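You operate a simulated robot arm through the tools that you are given. There is no shell and no other tool.

You run a simulated robot arm. Do the job below in one go: nothing can be reset, and whatever is moved stays where it is left.

Task
Put things in order on the decorating table. At the end: the brown soft pat from the decorating table stands where the beige cast vase stood; the beige cast vase from the decorating table stands where the white upright mould half with key holes stood; the brown rubber comb stands where the brown soft pat stood; the white rubber squeegee stands on top of the blue plastic sheet; the white upright mould half with key holes stands where the white rubber squeegee stood; whatever was shut is shut again. Leave all else as you found it, and nothing knocked over.

It is judged by the outcome, as a careful person would: the job done as asked, and still so three seconds after it is handed in. It fails if anything else is knocked over, pushed out of place, dropped, spilled or broken. Flat cloth is picked up by pressing the open fingertips on it (5 to 10 N) and closing them slowly along it; thin cloth reads only 2 to 8 mm in the jaws.

Robot
A 6-joint arm with a two-finger gripper, fixed in place. Base frame: the origin is at the foot of the arm, x ahead of it, y to its left, z up; the work surface is at about z = 0. Units: mm, rad, N and s.
With the tool pointing down near the work surface it reaches from about 240 to 620 mm from the base axis. Its first joint turns from -1.152 to 1.152 rad. Payload 1.37 kg.
The tool frame sits at the grasp point between the pads (the TCP): z along the fingers, y along the line on which they close. The tips reach 22 mm beyond it. The gripper opens to 92 mm; its body begins 65 mm behind the TCP.
Orientation is that of the tool frame in the base frame, as a unit quaternion [w, x, y, z]. With the fingers straight down and closing along the base's y, the tool's x points along the base's -x, its y along +y and its z along -z.

Tools
- The arm moves only by the tool servo_tool. Its argument "rows" is a list of rows, each a list of 3 entries, a list of its own where there are three numbers: the shift along the tool's x, y, z in units of 400 mm (1.0 is 400 mm), then the turn, a rotation vector about the tool's x, y, z in units of 45 degrees (1.0 is 45 degrees), then the opening in per cent of the stroke, from 0 (shut) to 100 (fully open). In form: [[[tx, ty, tz], [rx, ry, rz], fingers], ...]. A call has 1 to 20 rows; each row is the pose to reach, as a shift and turn from the pose commanded when the call began, along the tool's axes at that moment. A call with a number of a shift or a turn outside -1 to 1 is refused whole. Each row takes 0.2 s and may step no farther than 50 mm and 0.15 rad from the row before; otherwise, or with a gripper value out of range, the whole call is refused. Where a pose cannot be reached the arm comes as near as it can. A force on the tool above 40 N (or 10 N above the force at the start of the call, whichever is more), or a blocked arm, ends the call early, and 0.2 s more pass. Each finger travels about 59.9 mm/s and halts on what it meets, pressing with about 26 N; the grip force reading is that of the motor and also rises with nothing between the fingers. The clock runs only during rows and for 0.2 s after the last one: add rows that repeat a pose to give the fingers time. The reply holds the time, the measured pose of the TCP, the force on the tool along the base axes, the opening and the grip force, in the units named above and with some noise, with the torque about the TCP (base axes, N m) and any sound that the robot's microphone picked up, and new pictures: "show" is both (left out), scene, wrist or none.
- Cameras (640 x 400 px; columns grow to the right, rows downward): "scene" is fixed at [36.8, -432, 588.9]; the picture's right is [0.76, -0.64, 0.00], its down [-0.34, -0.41, -0.85] and it looks along [0.55, 0.65, -0.53] (base axes); focal length 348 px, centre (320, 200). "wrist" rides on the gripper at [71, 19, -102] in the tool frame; the picture's right is [-0.26, 0.96, 0.00], its down [-0.75, -0.20, -0.63] and it looks along [-0.60, -0.16, 0.78] (tool axes); focal length 280 px, centre (320, 200). There is no depth. A picture from a camera that has moved, and an enlarged one, comes with that camera's place and axes in the base frame and with its lens.
- inspect(camera, box): a new picture of the part [left, top, right, bottom] of that camera's present view, enlarged. No time passes.
- finish_job(): hands the job in; it is judged then, once.

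Nothing tells you positions but the pictures and the camera data. Unless the task says otherwise, let go and move clear before handing in.

The tools are called as a command line: name --argument value ..., lists and objects as JSON in quotes. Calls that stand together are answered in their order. servo_tool: Moves the arm, as the interface text tells. Its arguments: {"type":"object","properties":{"rows":{"type":"array"},"show":{"type":"string","enum":["both","scene","wrist","none"]}},"required":["rows"]} The other tools are called the same way: inspect (camera, box) takes an enlarged picture of a part of a camera's view; finish_job () hands the job in.

At the start:

```text
time_s: 0.0
ee_pos: [450.2, 141.6, 305.5]
tcp_rot: [0.0, -0.001, 1.0, -0.001]
force: [0.4, 0.2, 0.4]
ft_torque: [-0.02, -0.01, 0.04]
width: 91.9
gripper_force: 0.1
```

scene: 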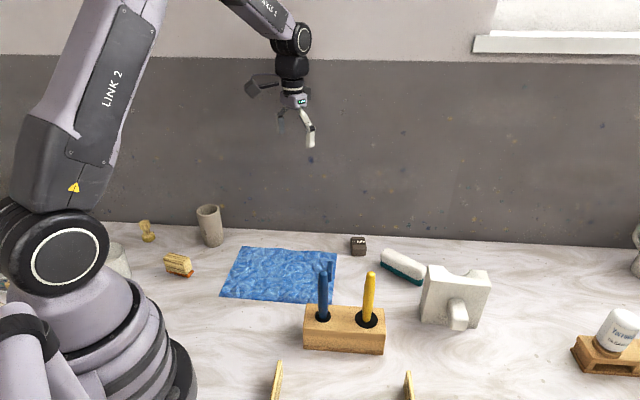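
wrist: 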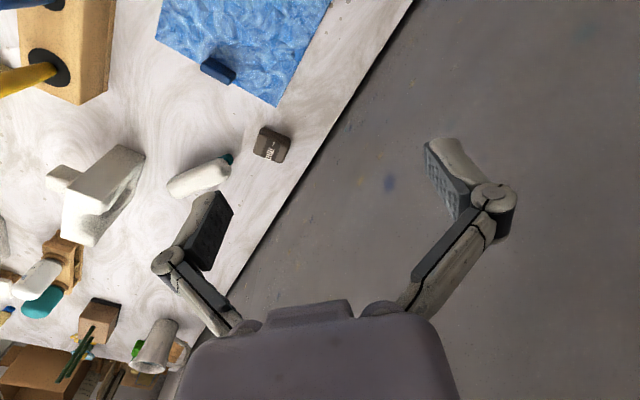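

I see the table with a blue sheet, a beige vase at the back left, a white mould half on the right, a small dark block and a white/teal item. I'll start by enlarging parts of the views to identify everything.

inspect --camera "scene" --box '[100, 190, 340, 340]'

inspect --camera "scene" --box '[300, 210, 540, 360]'

inspect --camera "scene" --box '[400, 210, 640, 400]'

inspect --camera "wrist" --box '[0, 200, 240, 400]'

inspect --camera "wrist" --box '[0, 0, 340, 250]'

```text
2.67 times, centred on (220, 265) of scene
camera zoom: at [36.8, -432.0, 588.9], right [0.76, -0.64, 0.0], down [-0.34, -0.41, -0.85], along [0.55, 0.65, -0.53], focal length 929 px, centre (587, 27)
```

zoom: 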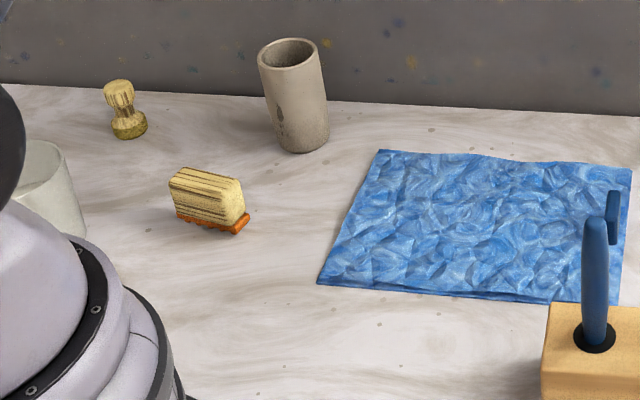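

```text
2.67 times, centred on (420, 285) of scene
camera zoom: at [36.8, -432.0, 588.9], right [0.76, -0.64, 0.0], down [-0.34, -0.41, -0.85], along [0.55, 0.65, -0.53], focal length 929 px, centre (53, -27)
```

zoom: 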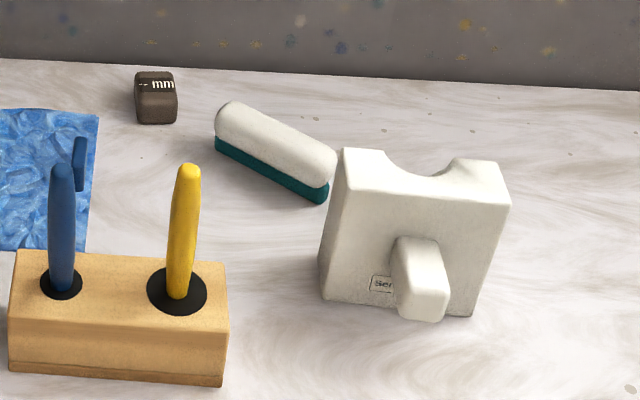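

```text
2.11 times, centred on (520, 305) of scene
camera zoom: at [36.8, -432.0, 588.9], right [0.76, -0.64, 0.0], down [-0.34, -0.41, -0.85], along [0.55, 0.65, -0.53], focal length 734 px, centre (-101, -21)
```

zoom: 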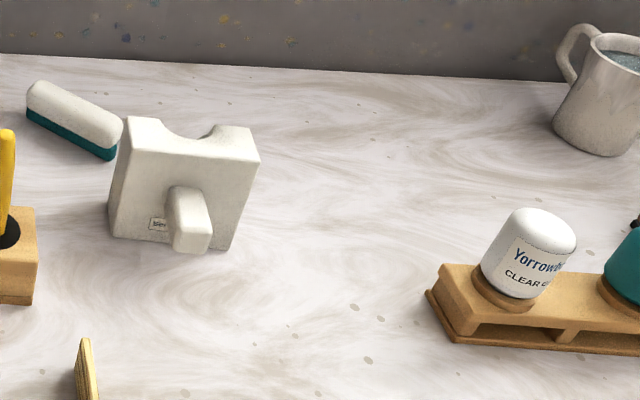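

```text
2.00 times, centred on (120, 300) of wrist
camera zoom: at [379.3, 160.8, 406.8], right [0.26, 0.96, 0.0], down [0.75, -0.2, 0.63], along [0.6, -0.16, -0.78], focal length 561 px, centre (720, 0)
```

zoom: 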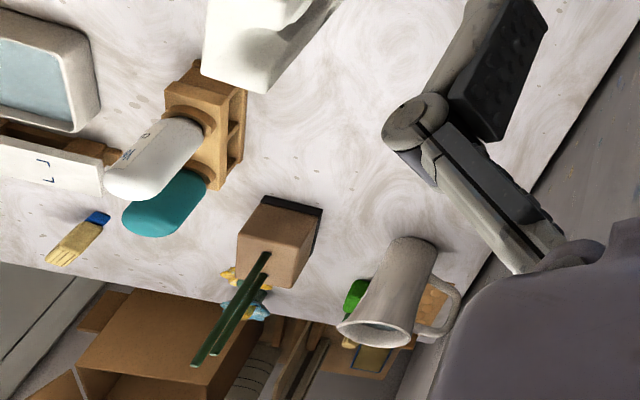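

```text
1.60 times, centred on (170, 125) of wrist
camera zoom: at [379.3, 160.8, 406.8], right [0.26, 0.96, 0.0], down [0.75, -0.2, 0.63], along [0.6, -0.16, -0.78], focal length 449 px, centre (560, 320)
```

zoom: 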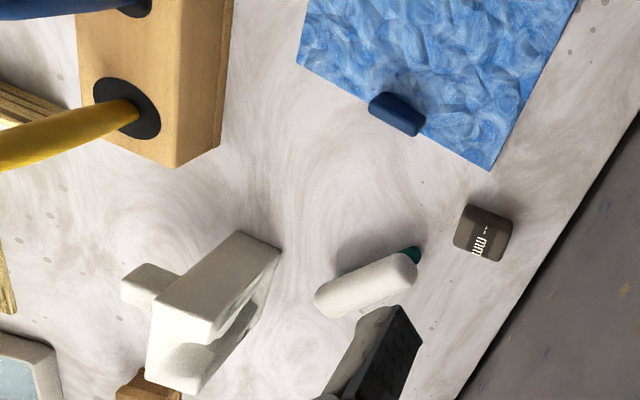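

The vase is at about (285, 300), and the dark block at about (550, 25). I want to identify the small brown and white items exactly, so I'm enlarging further.

inspect --camera "scene" --box '[130, 210, 210, 290]'

inspect --camera "scene" --box '[335, 225, 435, 295]'

inspect --camera "scene" --box '[410, 255, 500, 340]'

inspect --camera "scene" --box '[540, 200, 640, 400]'

inspect --camera "scene" --box '[200, 240, 420, 400]'

inspect --camera "scene" --box '[0, 220, 140, 320]'

```text
5.00 times, centred on (170, 250) of scene
camera zoom: at [36.8, -432.0, 588.9], right [0.76, -0.64, 0.0], down [-0.34, -0.41, -0.85], along [0.55, 0.65, -0.53], focal length 1743 px, centre (1070, -50)
```

zoom: 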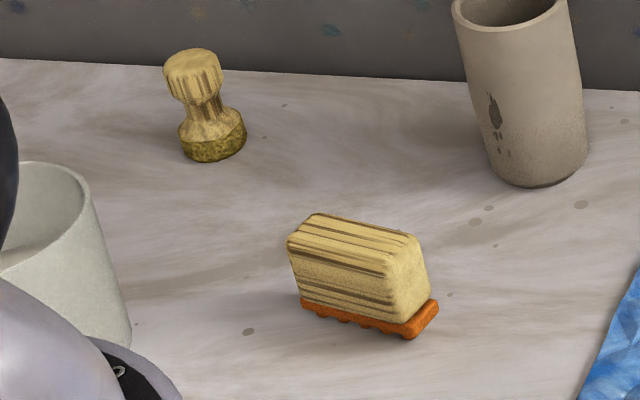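

```text
5.71 times, centred on (385, 260) of scene
camera zoom: at [36.8, -432.0, 588.9], right [0.76, -0.64, 0.0], down [-0.34, -0.41, -0.85], along [0.55, 0.65, -0.53], focal length 1992 px, centre (-51, -143)
```

zoom: 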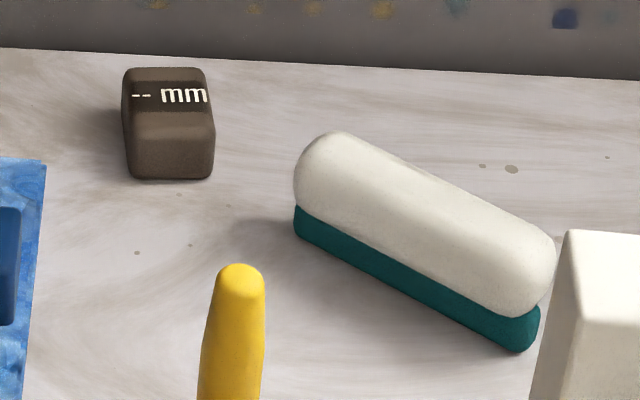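

```text
4.71 times, centred on (455, 298) of scene
camera zoom: at [36.8, -432.0, 588.9], right [0.76, -0.64, 0.0], down [-0.34, -0.41, -0.85], along [0.55, 0.65, -0.53], focal length 1640 px, centre (-315, -259)
```

zoom: 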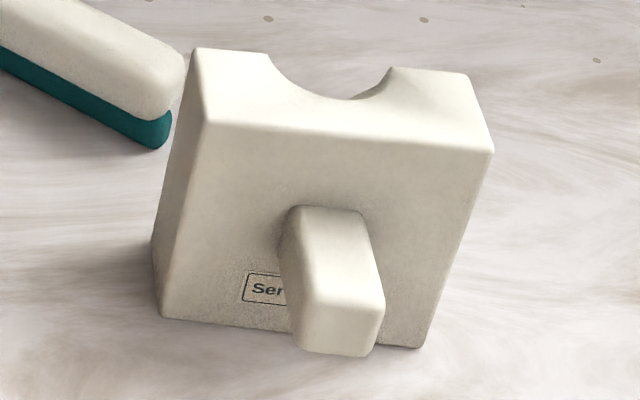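

```text
2.00 times, centred on (590, 300) of scene
camera zoom: at [36.8, -432.0, 588.9], right [0.76, -0.64, 0.0], down [-0.34, -0.41, -0.85], along [0.55, 0.65, -0.53], focal length 697 px, centre (-220, 0)
```

zoom: 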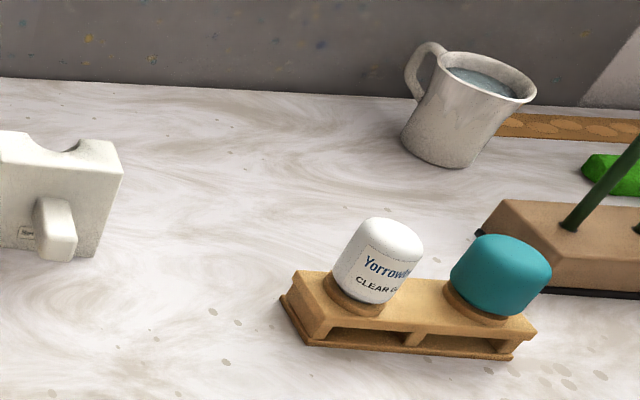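

```text
2.50 times, centred on (310, 320) of scene
camera zoom: at [36.8, -432.0, 588.9], right [0.76, -0.64, 0.0], down [-0.34, -0.41, -0.85], along [0.55, 0.65, -0.53], focal length 871 px, centre (345, -100)
```

zoom: 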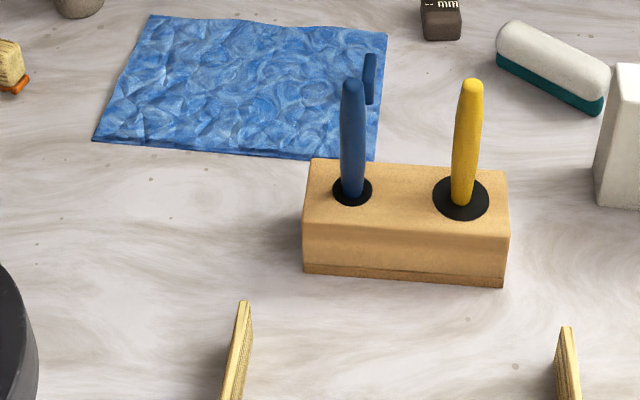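

```text
4.00 times, centred on (70, 270) of scene
camera zoom: at [36.8, -432.0, 588.9], right [0.76, -0.64, 0.0], down [-0.34, -0.41, -0.85], along [0.55, 0.65, -0.53], focal length 1394 px, centre (1320, -80)
```

zoom: 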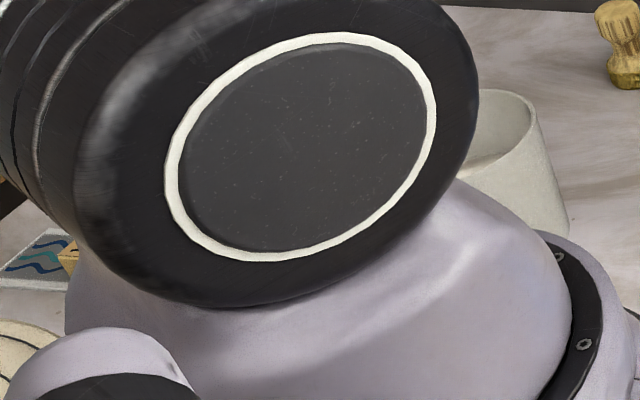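

The orange-toothed item with a striped grip looks like a comb, the dark block might be the pat, and the white/teal one looks like a squeegee. I'll move the arm at a safe height to survey the table with the wrist camera.

servo_tool --rows '[[[0.08, -0.05, 0], [0, 0, 0], 100], [[0.16, -0.1, 0], [0, 0, 0], 100], [[0.24, -0.15, 0], [0, 0, 0], 100], [[0.325, -0.2, 0], [0, 0, 0], 100], [[0.325, -0.2, 0], [0, 0, 0], 100]]'

```text
time_s: 1.2
ee_pos: [320.2, 62.4, 305.5]
tcp_rot: [0.0, 0.0, 1.0, 0.0]
force: [0.2, -0.4, -0.3]
ft_torque: [0.01, 0.01, -0.01]
width: 92.1
gripper_force: 0.0
camera wrist: at [247.6, 81.6, 406.8], right [0.26, 0.96, 0.0], down [0.75, -0.2, 0.63], along [0.6, -0.16, -0.78], focal length 280 px, centre (320, 200)
```

scene: 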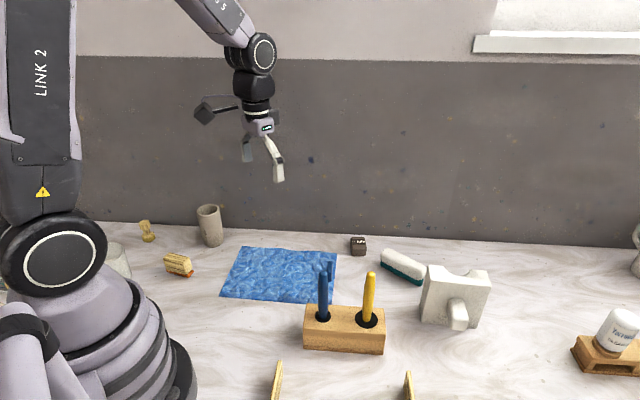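
wrist: 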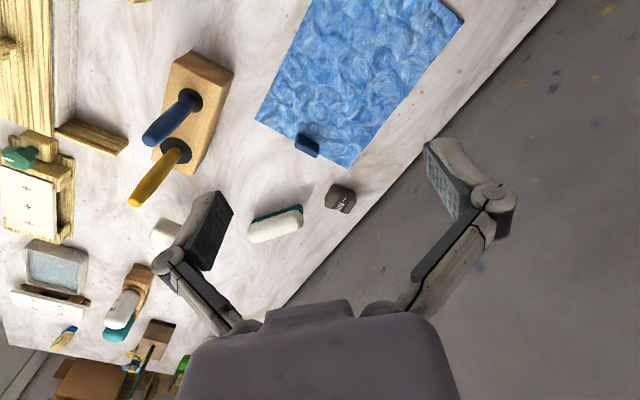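

There is more in front: wooden frames, trays, pieces with key marks. I'm enlarging those and then surveying the front and left.

inspect --camera "wrist" --box '[0, 0, 160, 200]'

inspect --camera "wrist" --box '[0, 180, 200, 400]'

inspect --camera "wrist" --box '[120, 20, 380, 260]'

```text
2.00 times, centred on (80, 100) of wrist
camera zoom: at [247.6, 81.6, 406.8], right [0.26, 0.96, 0.0], down [0.75, -0.2, 0.63], along [0.6, -0.16, -0.78], focal length 561 px, centre (800, 400)
```

zoom: 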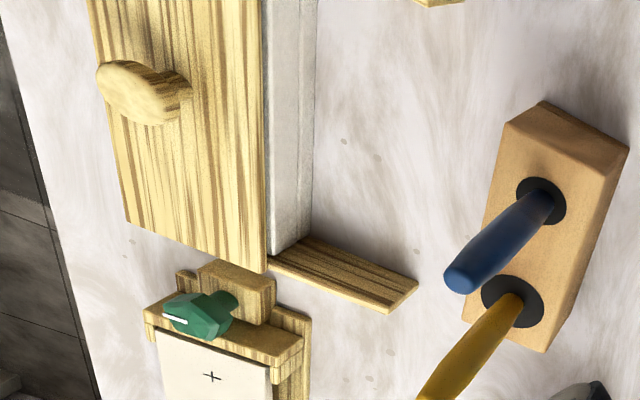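

```text
1.82 times, centred on (100, 290) of wrist
camera zoom: at [247.6, 81.6, 406.8], right [0.26, 0.96, 0.0], down [0.75, -0.2, 0.63], along [0.6, -0.16, -0.78], focal length 510 px, centre (720, 36)
```

zoom: 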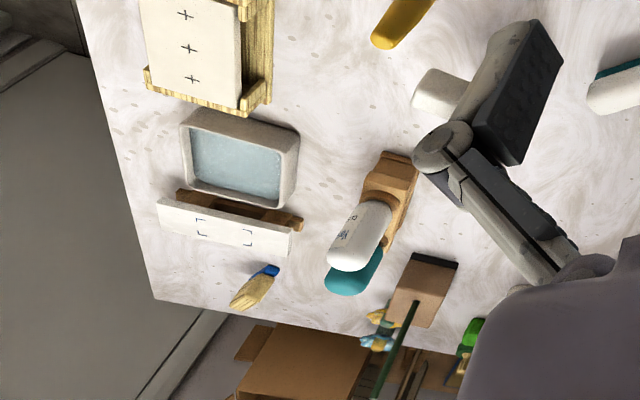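

```text
1.67 times, centred on (250, 140) of wrist
camera zoom: at [247.6, 81.6, 406.8], right [0.26, 0.96, 0.0], down [0.75, -0.2, 0.63], along [0.6, -0.16, -0.78], focal length 467 px, centre (437, 300)
```

zoom: 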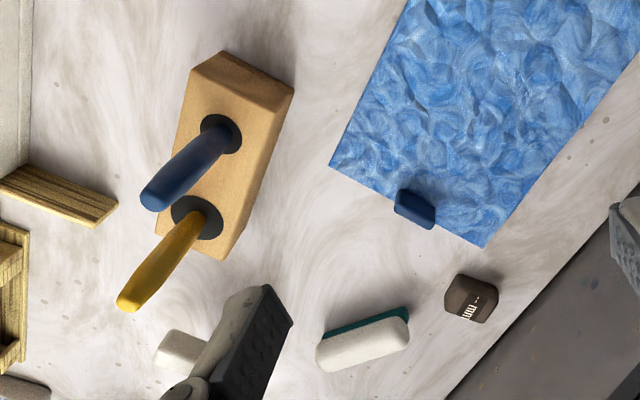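

There's a box with a wooden front with a knob at the front of the table, which may be the "shut" thing. Next I turn the camera to the left side.

servo_tool --rows '[[[0, 0, 0], [0, 0, -0.18], 100], [[0, 0, 0], [0, 0, -0.36], 100], [[0, 0, 0], [0, 0, -0.54], 100], [[0, 0, 0], [0, 0, -0.72], 100], [[0, 0, 0], [0, 0, -0.9], 100], [[0, 0, 0], [0, 0, -1.0], 100], [[0, 0, 0], [0, 0, -1.0], 100]]'

```text
time_s: 2.8
ee_pos: [319.6, 61.2, 304.7]
tcp_rot: [0.0, -0.383, 0.924, 0.0]
force: [-0.4, 0.1, -0.5]
ft_torque: [-0.01, 0.02, -0.01]
width: 92.0
gripper_force: 0.2
camera wrist: at [256.8, 25.0, 406.3], right [-0.5, 0.87, 0.0], down [0.68, 0.39, 0.63], along [0.54, 0.31, -0.78], focal length 280 px, centre (320, 200)
```

scene: 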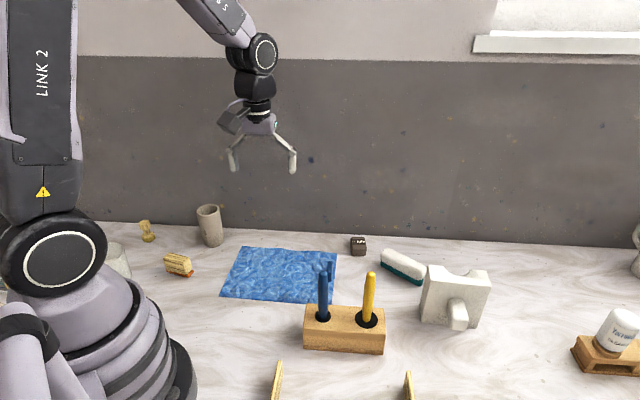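
wrist: 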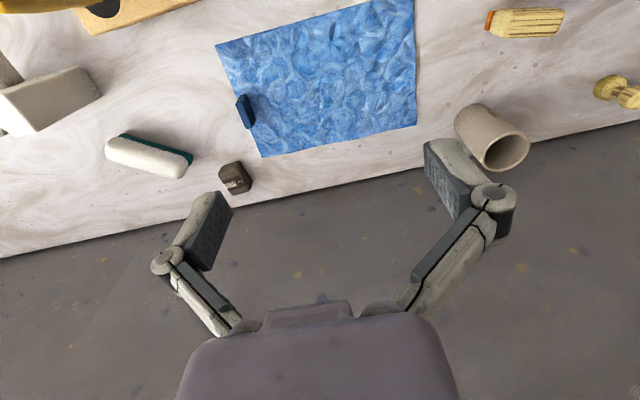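

inspect --camera "wrist" --box '[90, 80, 290, 220]'

inspect --camera "wrist" --box '[440, 0, 640, 180]'

inspect --camera "wrist" --box '[0, 0, 240, 180]'

```text
2.86 times, centred on (190, 150) of wrist
camera zoom: at [256.8, 25.0, 406.3], right [-0.5, 0.87, 0.0], down [0.68, 0.39, 0.63], along [0.54, 0.31, -0.78], focal length 801 px, centre (691, 343)
```

zoom: 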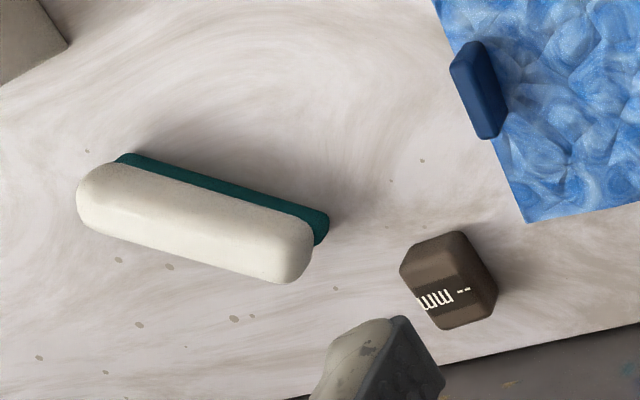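

```text
2.22 times, centred on (540, 90) of wrist
camera zoom: at [256.8, 25.0, 406.3], right [-0.5, 0.87, 0.0], down [0.68, 0.39, 0.63], along [0.54, 0.31, -0.78], focal length 623 px, centre (-169, 444)
```

zoom: 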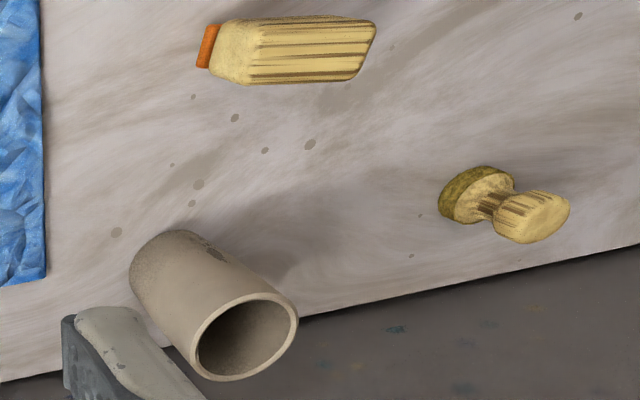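

```text
2.22 times, centred on (120, 90) of wrist
camera zoom: at [256.8, 25.0, 406.3], right [-0.5, 0.87, 0.0], down [0.68, 0.39, 0.63], along [0.54, 0.31, -0.78], focal length 623 px, centre (764, 444)
```

zoom: 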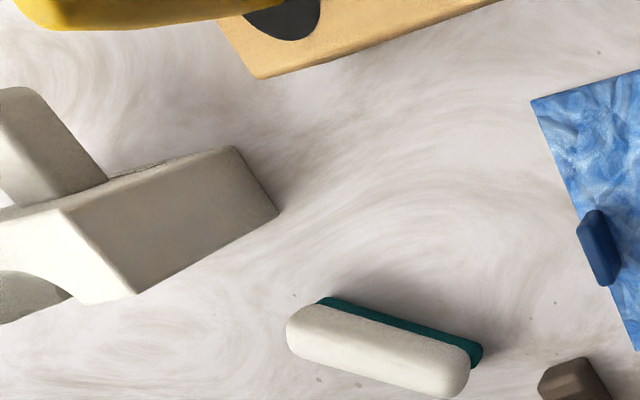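

The dark tab is on the sheet's edge, and the vase, comb-like item and a hourglass sponge are on the left. Now I turn the other way to look at the front of the table and the box.

servo_tool --rows '[[[0, 0, 0], [0, 0, 0.18], 100], [[0, 0, 0], [0, 0, 0.36], 100], [[0, 0, 0], [0, 0, 0.54], 100], [[0, 0, 0], [0, 0, 0.72], 100], [[0, 0, 0], [0, 0, 0.9], 100], [[0, 0, 0], [0, 0, 1.0], 100]]' --show "none"

servo_tool --rows '[[[0, 0, 0], [0, 0, 0.18], 100], [[0, 0, 0], [0, 0, 0.36], 100], [[0, 0, 0], [0, 0, 0.54], 100], [[0, 0, 0], [0, 0, 0.72], 100], [[0, 0, 0], [0, 0, 0.9], 100], [[0, 0, 0], [0, 0, 1.0], 100]]' --show "wrist"

servo_tool --rows '[[[0, 0, 0], [0, 0, 0.18], 100], [[0, 0, 0], [0, 0, 0.36], 100], [[0, 0, 0], [0, 0, 0.54], 100], [[0, 0, 0], [0, 0, 0.72], 100], [[0, 0, 0], [0, 0, 0.9], 100], [[0, 0, 0], [0, 0, 1.0], 100], [[0, 0, 0], [0, 0, 1.0], 100]]'

```text
time_s: 4.2
ee_pos: [319.4, 60.8, 305.7]
tcp_rot: [-0.001, 0.003, 1.0, 0.0]
force: [0.4, 0.0, 0.2]
ft_torque: [0.02, 0.0, 0.02]
width: 91.9
gripper_force: 0.2
```

```text
time_s: 5.6
ee_pos: [318.2, 62.3, 306.3]
tcp_rot: [0.0, 0.384, 0.923, 0.0]
force: [-0.1, 0.4, 0.1]
ft_torque: [0.01, -0.04, -0.03]
width: 91.7
gripper_force: 0.0
camera wrist: at [283.9, 125.8, 407.4], right [0.87, 0.49, 0.0], down [0.39, -0.68, 0.62], along [0.31, -0.54, -0.78], focal length 280 px, centre (320, 200)
```

wrist: 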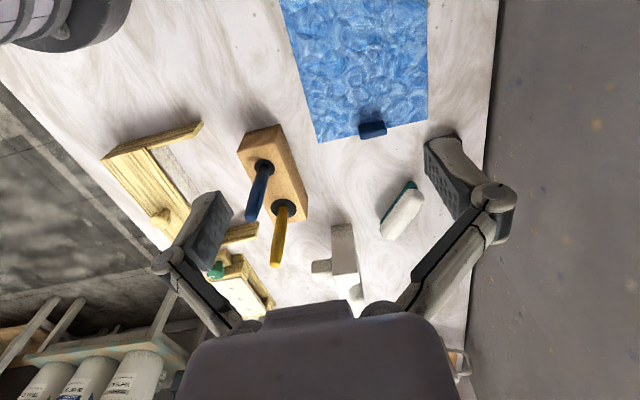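

```text
time_s: 7.2
ee_pos: [320.0, 62.3, 305.9]
tcp_rot: [0.0, 0.708, 0.706, 0.0]
force: [0.1, -0.6, -0.8]
ft_torque: [0.01, 0.03, 0.01]
width: 92.1
gripper_force: 0.0
camera wrist: at [339.3, 132.3, 407.0], right [0.96, -0.26, 0.0], down [-0.21, -0.75, 0.62], along [-0.16, -0.6, -0.78], focal length 280 px, centre (320, 200)
```

scene: 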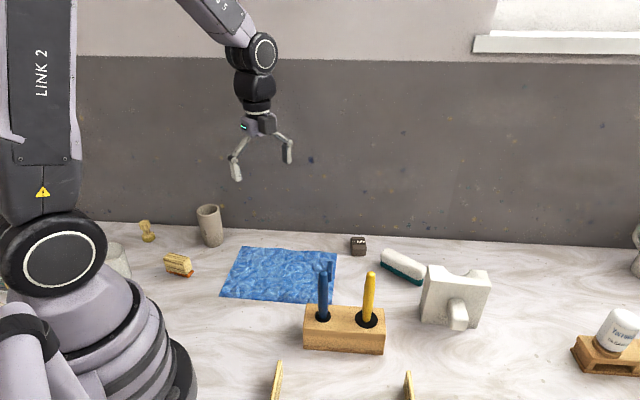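
wrist: 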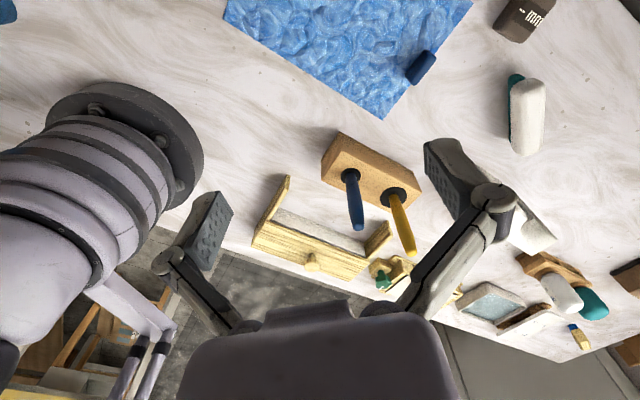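

inspect --camera "wrist" --box '[230, 120, 430, 300]'

inspect --camera "wrist" --box '[440, 200, 640, 380]'

inspect --camera "wrist" --box '[0, 280, 200, 400]'

```text
2.22 times, centred on (330, 210) of wrist
camera zoom: at [339.3, 132.3, 407.0], right [0.96, -0.26, 0.0], down [-0.21, -0.75, 0.62], along [-0.16, -0.6, -0.78], focal length 623 px, centre (298, 178)
```

zoom: 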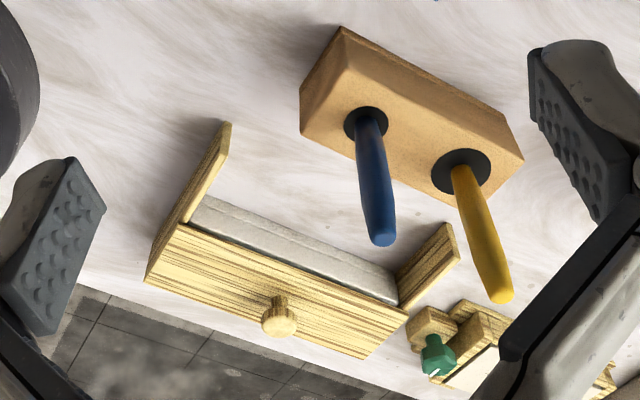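

```text
2.22 times, centred on (540, 290) of wrist
camera zoom: at [339.3, 132.3, 407.0], right [0.96, -0.26, 0.0], down [-0.21, -0.75, 0.62], along [-0.16, -0.6, -0.78], focal length 623 px, centre (-169, 0)
```

zoom: 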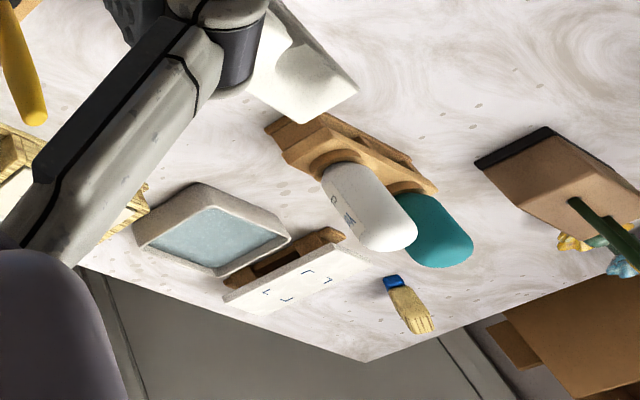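

```text
3.20 times, centred on (100, 340) of wrist
camera zoom: at [339.3, 132.3, 407.0], right [0.96, -0.26, 0.0], down [-0.21, -0.75, 0.62], along [-0.16, -0.6, -0.78], focal length 897 px, centre (1024, -248)
```

zoom: 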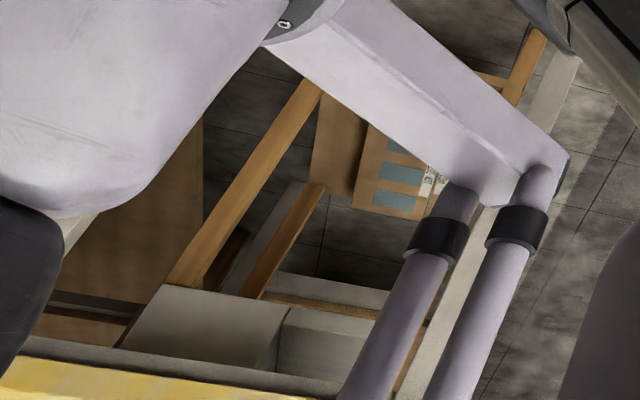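

The box sits near (210, -270) at the table's front; I'll move closer and turn the camera to see its structure.

servo_tool --rows '[[[-0.08, 0.02, 0], [0, 0, 0.17], 100], [[-0.16, 0.04, 0], [0, 0, 0.34], 100], [[-0.24, 0.06, 0], [0, 0, 0.51], 100], [[-0.325, 0.075, 0], [0, 0, 0.67], 100], [[-0.325, 0.075, 0], [0, 0, 0.67], 100]]'

```text
time_s: 8.4
ee_pos: [350.6, -68.4, 306.1]
tcp_rot: [0.0, 0.867, 0.498, 0.001]
force: [-0.4, -0.6, 0.6]
ft_torque: [0.02, 0.02, -0.01]
width: 92.2
gripper_force: 0.2
camera wrist: at [402.7, -17.0, 406.9], right [0.7, -0.71, 0.0], down [-0.56, -0.55, 0.62], along [-0.45, -0.44, -0.78], focal length 280 px, centre (320, 200)
```

scene: 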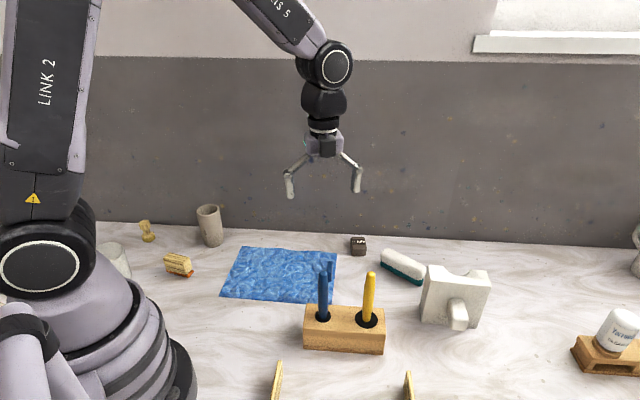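
wrist: 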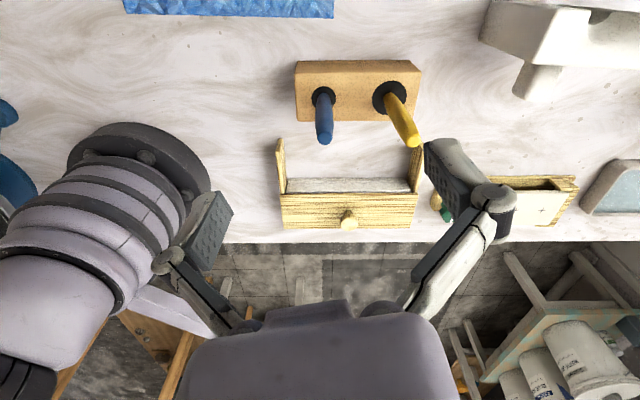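

inspect --camera "wrist" --box '[250, 110, 450, 250]'

inspect --camera "wrist" --box '[420, 150, 640, 290]'

inspect --camera "wrist" --box '[460, 0, 640, 120]'

```text
2.86 times, centred on (350, 180) of wrist
camera zoom: at [402.7, -17.0, 406.9], right [0.7, -0.71, 0.0], down [-0.56, -0.55, 0.62], along [-0.45, -0.44, -0.78], focal length 801 px, centre (234, 257)
```

zoom: 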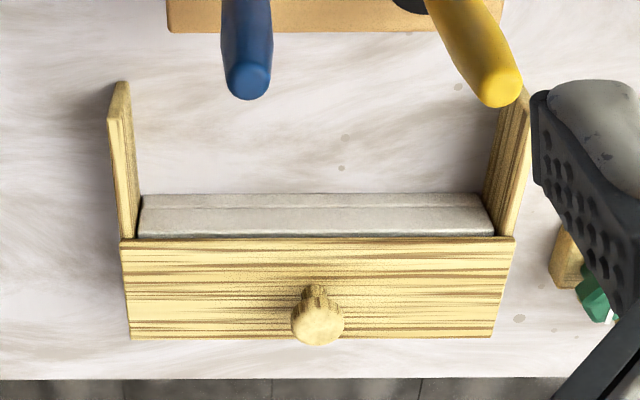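

```text
2.86 times, centred on (530, 220) of wrist
camera zoom: at [402.7, -17.0, 406.9], right [0.7, -0.71, 0.0], down [-0.56, -0.55, 0.62], along [-0.45, -0.44, -0.78], focal length 801 px, centre (-280, 143)
```

zoom: 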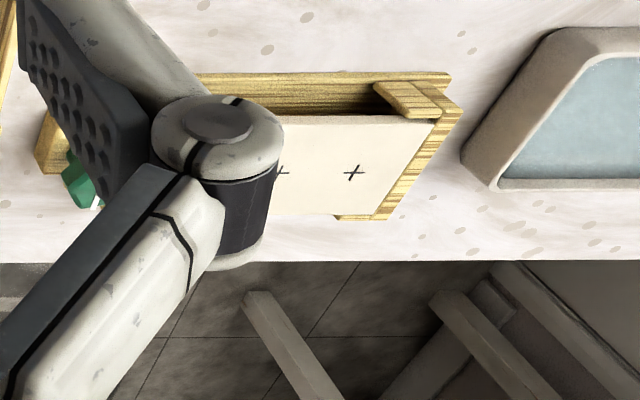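

```text
3.33 times, centred on (550, 60) of wrist
camera zoom: at [402.7, -17.0, 406.9], right [0.7, -0.71, 0.0], down [-0.56, -0.55, 0.62], along [-0.45, -0.44, -0.78], focal length 935 px, centre (-447, 667)
```

zoom: 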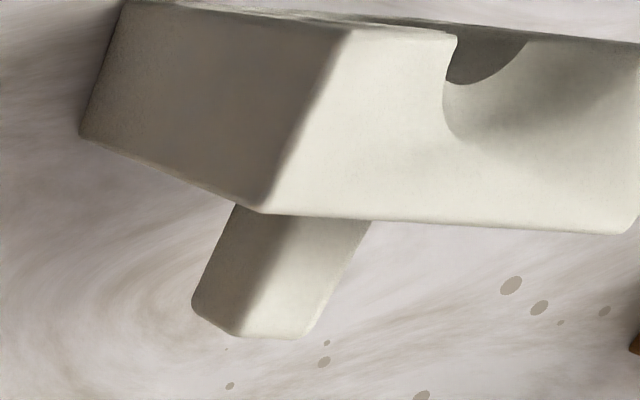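

The wooden frame at the front is a three-sided board around a plaster slab, nothing in it. Now I turn back to look closely at the dark block, squeegee and mould.

servo_tool --rows '[[[0, 0, 0], [0, 0, -0.19], 100], [[0, 0, 0], [0, 0, -0.38], 100], [[0, 0, 0], [0, 0, -0.57], 100], [[0, 0, 0], [0, 0, -0.76], 100], [[0, 0, 0], [0, 0, -0.95], 100], [[0, 0, 0], [0, 0, -1.0], 100]]' --show "wrist"

servo_tool --rows '[[[0, 0, 0], [0, 0, -0.19], 100], [[0, 0, 0], [0, 0, -0.38], 100], [[0, 0, 0], [0, 0, -0.57], 100], [[0, 0, 0], [0, 0, -0.76], 100], [[0, 0, 0], [0, 0, -0.95], 100], [[0, 0, 0], [0, 0, -1.0], 100]]' --show "wrist"

servo_tool --rows '[[[0, 0, 0], [0, 0, -0.19], 100], [[0, 0, 0], [0, 0, -0.38], 100], [[0, 0, 0], [0, 0, -0.57], 100], [[0, 0, 0], [0, 0, -0.76], 100], [[0, 0, 0], [0, 0, -0.95], 100], [[0, 0, 0], [0, 0, -1.0], 100]]' --show "none"

servo_tool --rows '[[[0, 0, 0], [0, 0, -0.19], 100], [[0, 0, 0], [0, 0, -0.38], 100], [[0, 0, 0], [0, 0, -0.57], 100], [[0, 0, 0], [0, 0, -0.667], 100], [[0, 0, 0], [0, 0, -0.667], 100]]' --show "wrist"

```text
time_s: 9.8
ee_pos: [349.7, -68.8, 304.8]
tcp_rot: [0.0, 0.609, 0.793, 0.0]
force: [0.1, 0.3, -0.3]
ft_torque: [0.0, -0.01, 0.0]
width: 91.9
gripper_force: 0.1
camera wrist: at [350.5, 4.8, 406.4], right [1.0, 0.0, 0.0], down [0.0, -0.78, 0.62], along [0.0, -0.62, -0.78], focal length 280 px, centre (320, 200)
```

wrist: 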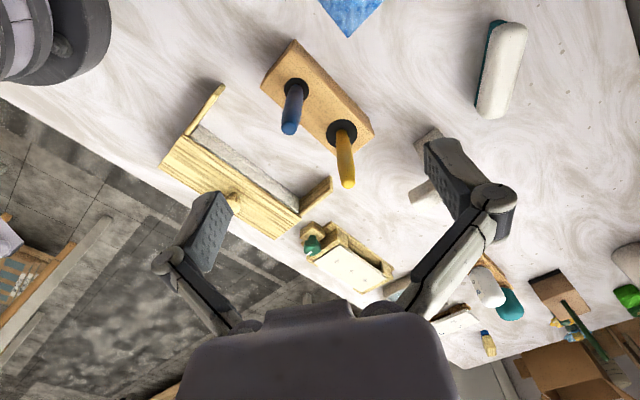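

```text
time_s: 11.2
ee_pos: [349.6, -67.7, 305.3]
tcp_rot: [0.0, 0.26, 0.966, 0.001]
force: [-0.2, -0.3, -0.4]
ft_torque: [-0.02, 0.01, 0.0]
width: 92.1
gripper_force: 0.1
camera wrist: at [298.1, -16.0, 407.3], right [0.71, 0.7, 0.0], down [0.55, -0.55, 0.63], along [0.44, -0.44, -0.78], focal length 280 px, centre (320, 200)
```

wrist: 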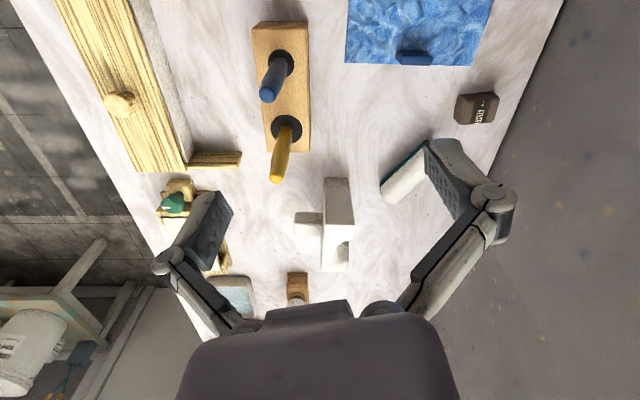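

```text
time_s: 12.6
ee_pos: [348.8, -68.4, 304.8]
tcp_rot: [0.0, -0.131, 0.991, 0.0]
force: [0.3, -0.8, -0.1]
ft_torque: [0.02, 0.01, 0.01]
width: 91.8
gripper_force: 0.1
```

```text
time_s: 13.8
ee_pos: [350.9, -68.7, 305.1]
tcp_rot: [0.0, -0.382, 0.924, 0.0]
force: [0.1, -0.6, -0.4]
ft_torque: [0.0, 0.01, -0.01]
width: 91.9
gripper_force: 0.2
camera wrist: at [286.5, -105.2, 406.5], right [-0.5, 0.87, 0.0], down [0.68, 0.39, 0.63], along [0.54, 0.31, -0.78], focal length 280 px, centre (320, 200)
```

wrist: 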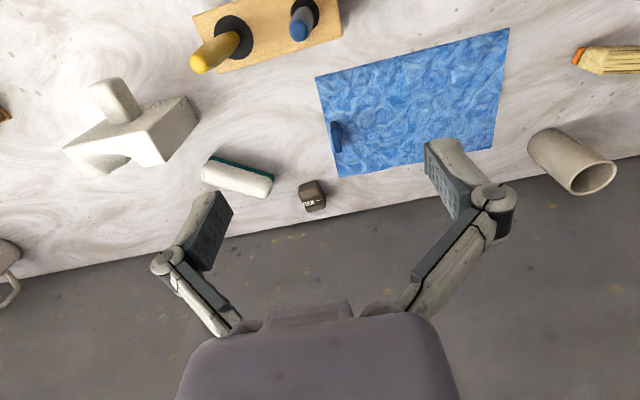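

Now I move forward and lower to look at the dark block and squeegee closely.

servo_tool --rows '[[[-0.11, -0.04, 0.0], [0, 0, 0], 100], [[-0.22, -0.08, 0.0], [0, 0, 0], 100], [[-0.336, -0.124, 0.0], [0, 0, 0], 100], [[-0.336, -0.124, 0.12], [0, 0, 0], 100], [[-0.336, -0.124, 0.24], [0, 0, 0], 100], [[-0.336, -0.124, 0.36], [0, 0, 0], 100], [[-0.336, -0.124, 0.45], [0, 0, 0], 100], [[-0.336, -0.124, 0.45], [0, 0, 0], 100]]'

```text
time_s: 15.6
ee_pos: [481.9, -10.2, 124.3]
tcp_rot: [0.0, -0.381, 0.924, 0.0]
force: [-1.0, 0.5, -0.4]
ft_torque: [0.02, 0.01, -0.01]
width: 91.9
gripper_force: 0.0
camera wrist: at [418.1, -47.1, 225.8], right [-0.5, 0.87, 0.0], down [0.68, 0.39, 0.63], along [0.54, 0.31, -0.78], focal length 280 px, centre (320, 200)
```

scene: 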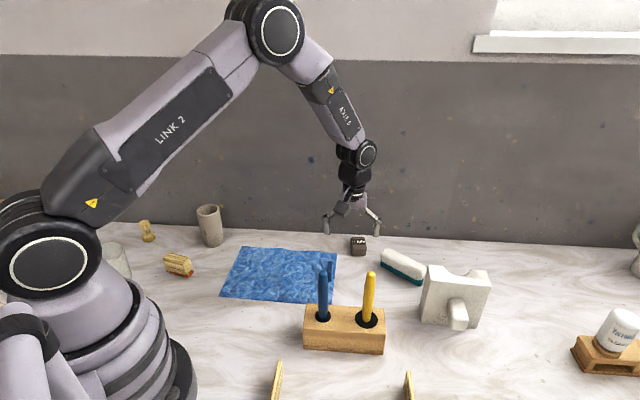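
wrist: 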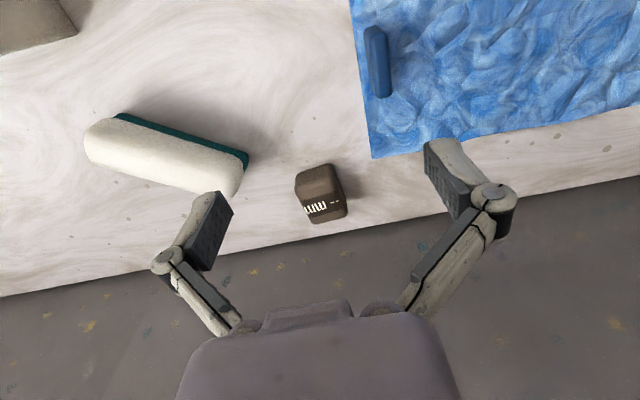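

inspect --camera "wrist" --box '[270, 140, 370, 240]'

inspect --camera "wrist" --box '[60, 90, 260, 230]'

inspect --camera "wrist" --box '[330, 0, 640, 180]'

inspect --camera "scene" --box '[335, 220, 385, 270]'

```text
4.00 times, centred on (320, 190) of wrist
camera zoom: at [418.1, -47.1, 225.8], right [-0.5, 0.87, 0.0], down [0.68, 0.39, 0.63], along [0.54, 0.31, -0.78], focal length 1122 px, centre (320, 240)
```

zoom: 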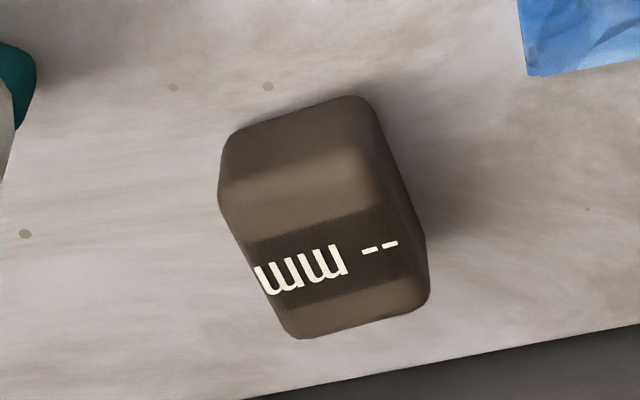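

```text
2.86 times, centred on (160, 160) of wrist
camera zoom: at [418.1, -47.1, 225.8], right [-0.5, 0.87, 0.0], down [0.68, 0.39, 0.63], along [0.54, 0.31, -0.78], focal length 801 px, centre (777, 314)
```

zoom: 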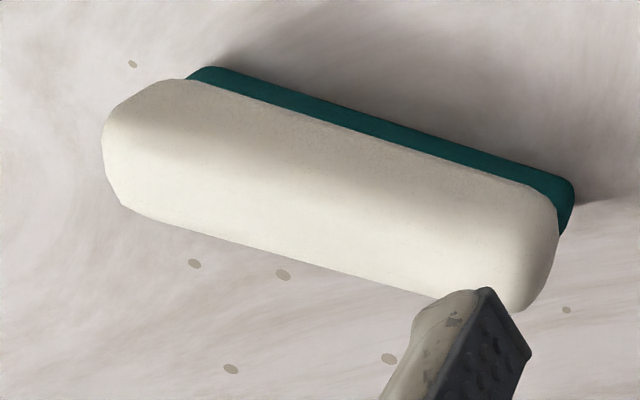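

```text
2.06 times, centred on (485, 90) of wrist
camera zoom: at [418.1, -47.1, 225.8], right [-0.5, 0.87, 0.0], down [0.68, 0.39, 0.63], along [0.54, 0.31, -0.78], focal length 579 px, centre (-21, 427)
```

zoom: 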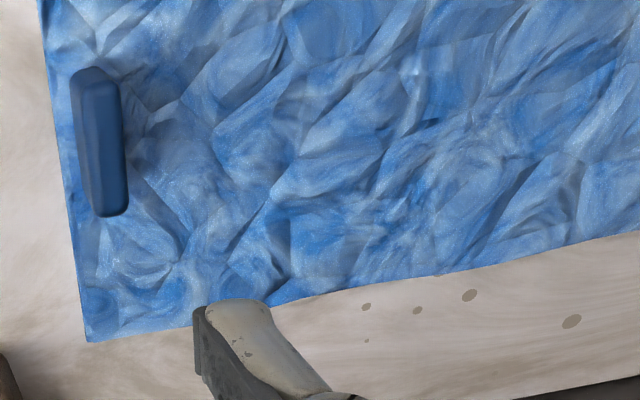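

```text
8.00 times, centred on (360, 245) of scene
camera zoom: at [36.8, -432.0, 588.9], right [0.76, -0.64, 0.0], down [-0.34, -0.41, -0.85], along [0.55, 0.65, -0.53], focal length 2788 px, centre (0, -160)
```

zoom: 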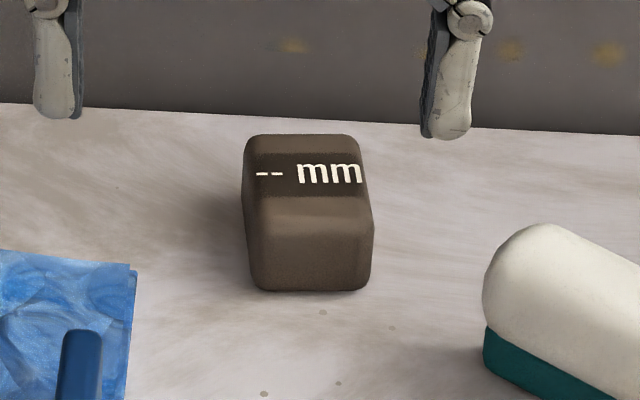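

The dark block has a "-- mm" readout band, like a squeeze gauge, so it's most likely the soft pat; the orange-toothed one is the comb. I'll go up and check the mould's far face and the right part of the table for lookalikes.

servo_tool --rows '[[[0, 0, -0.12], [0, 0, 0], 100], [[0, 0, -0.24], [0, 0, 0], 100], [[0, 0, -0.36], [0, 0, 0], 100], [[0, 0, -0.45], [0, 0, 0.19], 100], [[0, 0, -0.45], [0, 0, 0.38], 100], [[0, 0, -0.45], [0, 0, 0.57], 100], [[0, 0, -0.45], [0, 0, 0.76], 100], [[0, 0, -0.45], [0, 0, 0.95], 100], [[0, 0, -0.45], [0, 0, 1.0], 100]]' --show "none"

servo_tool --rows '[[[0, 0, 0], [0, 0, 0.19], 100], [[0, 0, 0], [0, 0, 0.38], 100], [[0, 0, 0], [0, 0, 0.57], 100], [[0, 0, 0], [0, 0, 0.76], 100], [[0, 0, 0], [0, 0, 0.95], 100], [[0, 0, 0], [0, 0, 1.0], 100]]' --show "wrist"

servo_tool --rows '[[[0, 0, 0], [0, 0, 0.19], 100], [[0, 0, 0], [0, 0, 0.38], 100], [[0, 0, 0], [0, 0, 0.57], 100], [[0, 0, 0], [0, 0, 0.76], 100], [[0, 0, 0], [0, 0, 0.95], 100], [[0, 0, 0], [0, 0, 1.0], 100], [[0, 0, 0], [0, 0, 1.0], 100]]' --show "wrist"

```text
time_s: 17.6
ee_pos: [480.9, -8.8, 305.8]
tcp_rot: [0.0, 0.003, 1.0, 0.0]
force: [-0.4, 0.2, 0.3]
ft_torque: [-0.02, -0.01, -0.01]
width: 92.0
gripper_force: 0.0
```

```text
time_s: 19.0
ee_pos: [481.2, -8.1, 304.9]
tcp_rot: [0.0, 0.385, 0.923, 0.0]
force: [0.0, -0.3, 0.3]
ft_torque: [0.02, 0.01, 0.01]
width: 92.3
gripper_force: 0.0
camera wrist: at [444.9, 55.2, 407.4], right [0.87, 0.49, 0.0], down [0.39, -0.68, 0.62], along [0.31, -0.54, -0.78], focal length 280 px, centre (320, 200)
```

wrist: 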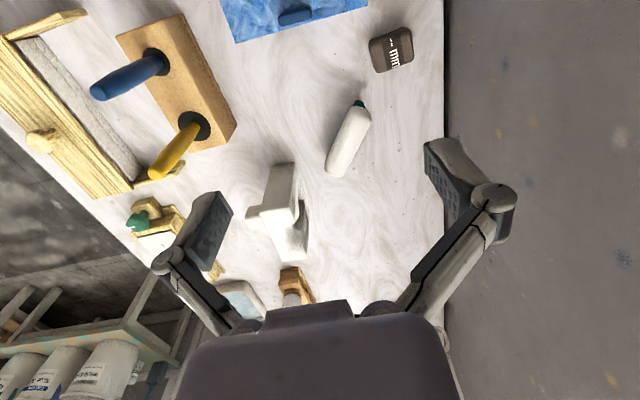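

```text
time_s: 20.6
ee_pos: [479.6, -9.5, 305.9]
tcp_rot: [0.0, 0.708, 0.706, 0.0]
force: [-0.8, -0.6, -0.3]
ft_torque: [0.0, -0.02, 0.01]
width: 91.8
gripper_force: 0.1
camera wrist: at [500.1, 61.9, 406.7], right [0.96, -0.27, 0.0], down [-0.21, -0.75, 0.62], along [-0.17, -0.6, -0.78], focal length 280 px, centre (320, 200)
```

wrist: 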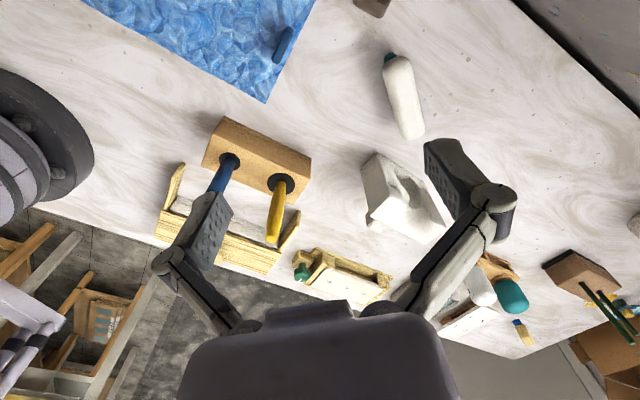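

inspect --camera "wrist" --box '[340, 130, 470, 260]'

inspect --camera "wrist" --box '[0, 200, 200, 400]'

inspect --camera "wrist" --box '[500, 200, 640, 360]'

```text
3.08 times, centred on (405, 195) of wrist
camera zoom: at [500.1, 61.9, 406.7], right [0.96, -0.27, 0.0], down [-0.21, -0.75, 0.62], along [-0.17, -0.6, -0.78], focal length 863 px, centre (58, 215)
```

zoom: 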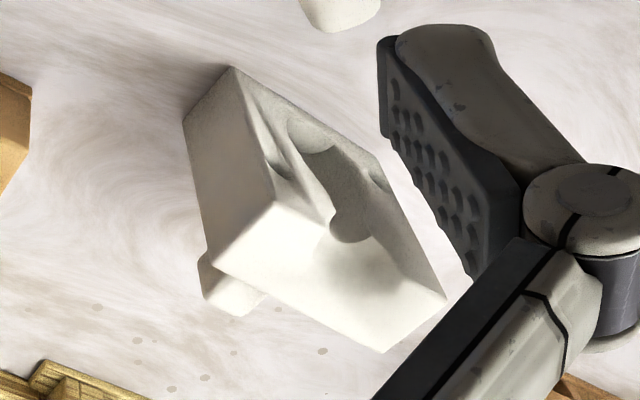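

```text
2.00 times, centred on (100, 300) of wrist
camera zoom: at [500.1, 61.9, 406.7], right [0.96, -0.27, 0.0], down [-0.21, -0.75, 0.62], along [-0.17, -0.6, -0.78], focal length 561 px, centre (760, 0)
```

zoom: 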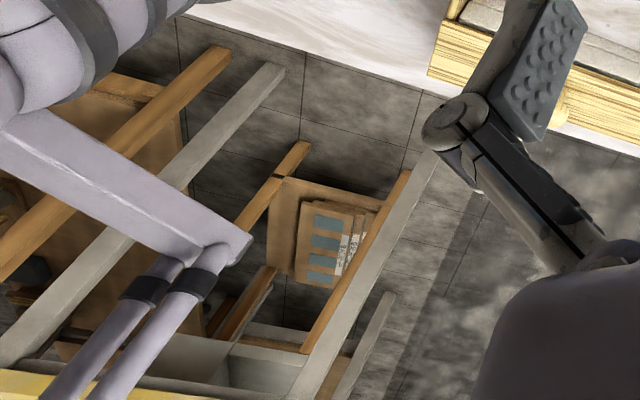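

```text
2.50 times, centred on (570, 280) of wrist
camera zoom: at [500.1, 61.9, 406.7], right [0.96, -0.27, 0.0], down [-0.21, -0.75, 0.62], along [-0.17, -0.6, -0.78], focal length 701 px, centre (-305, 0)
```

zoom: 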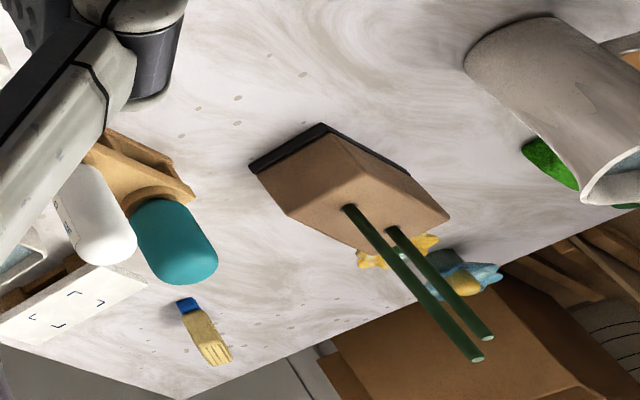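

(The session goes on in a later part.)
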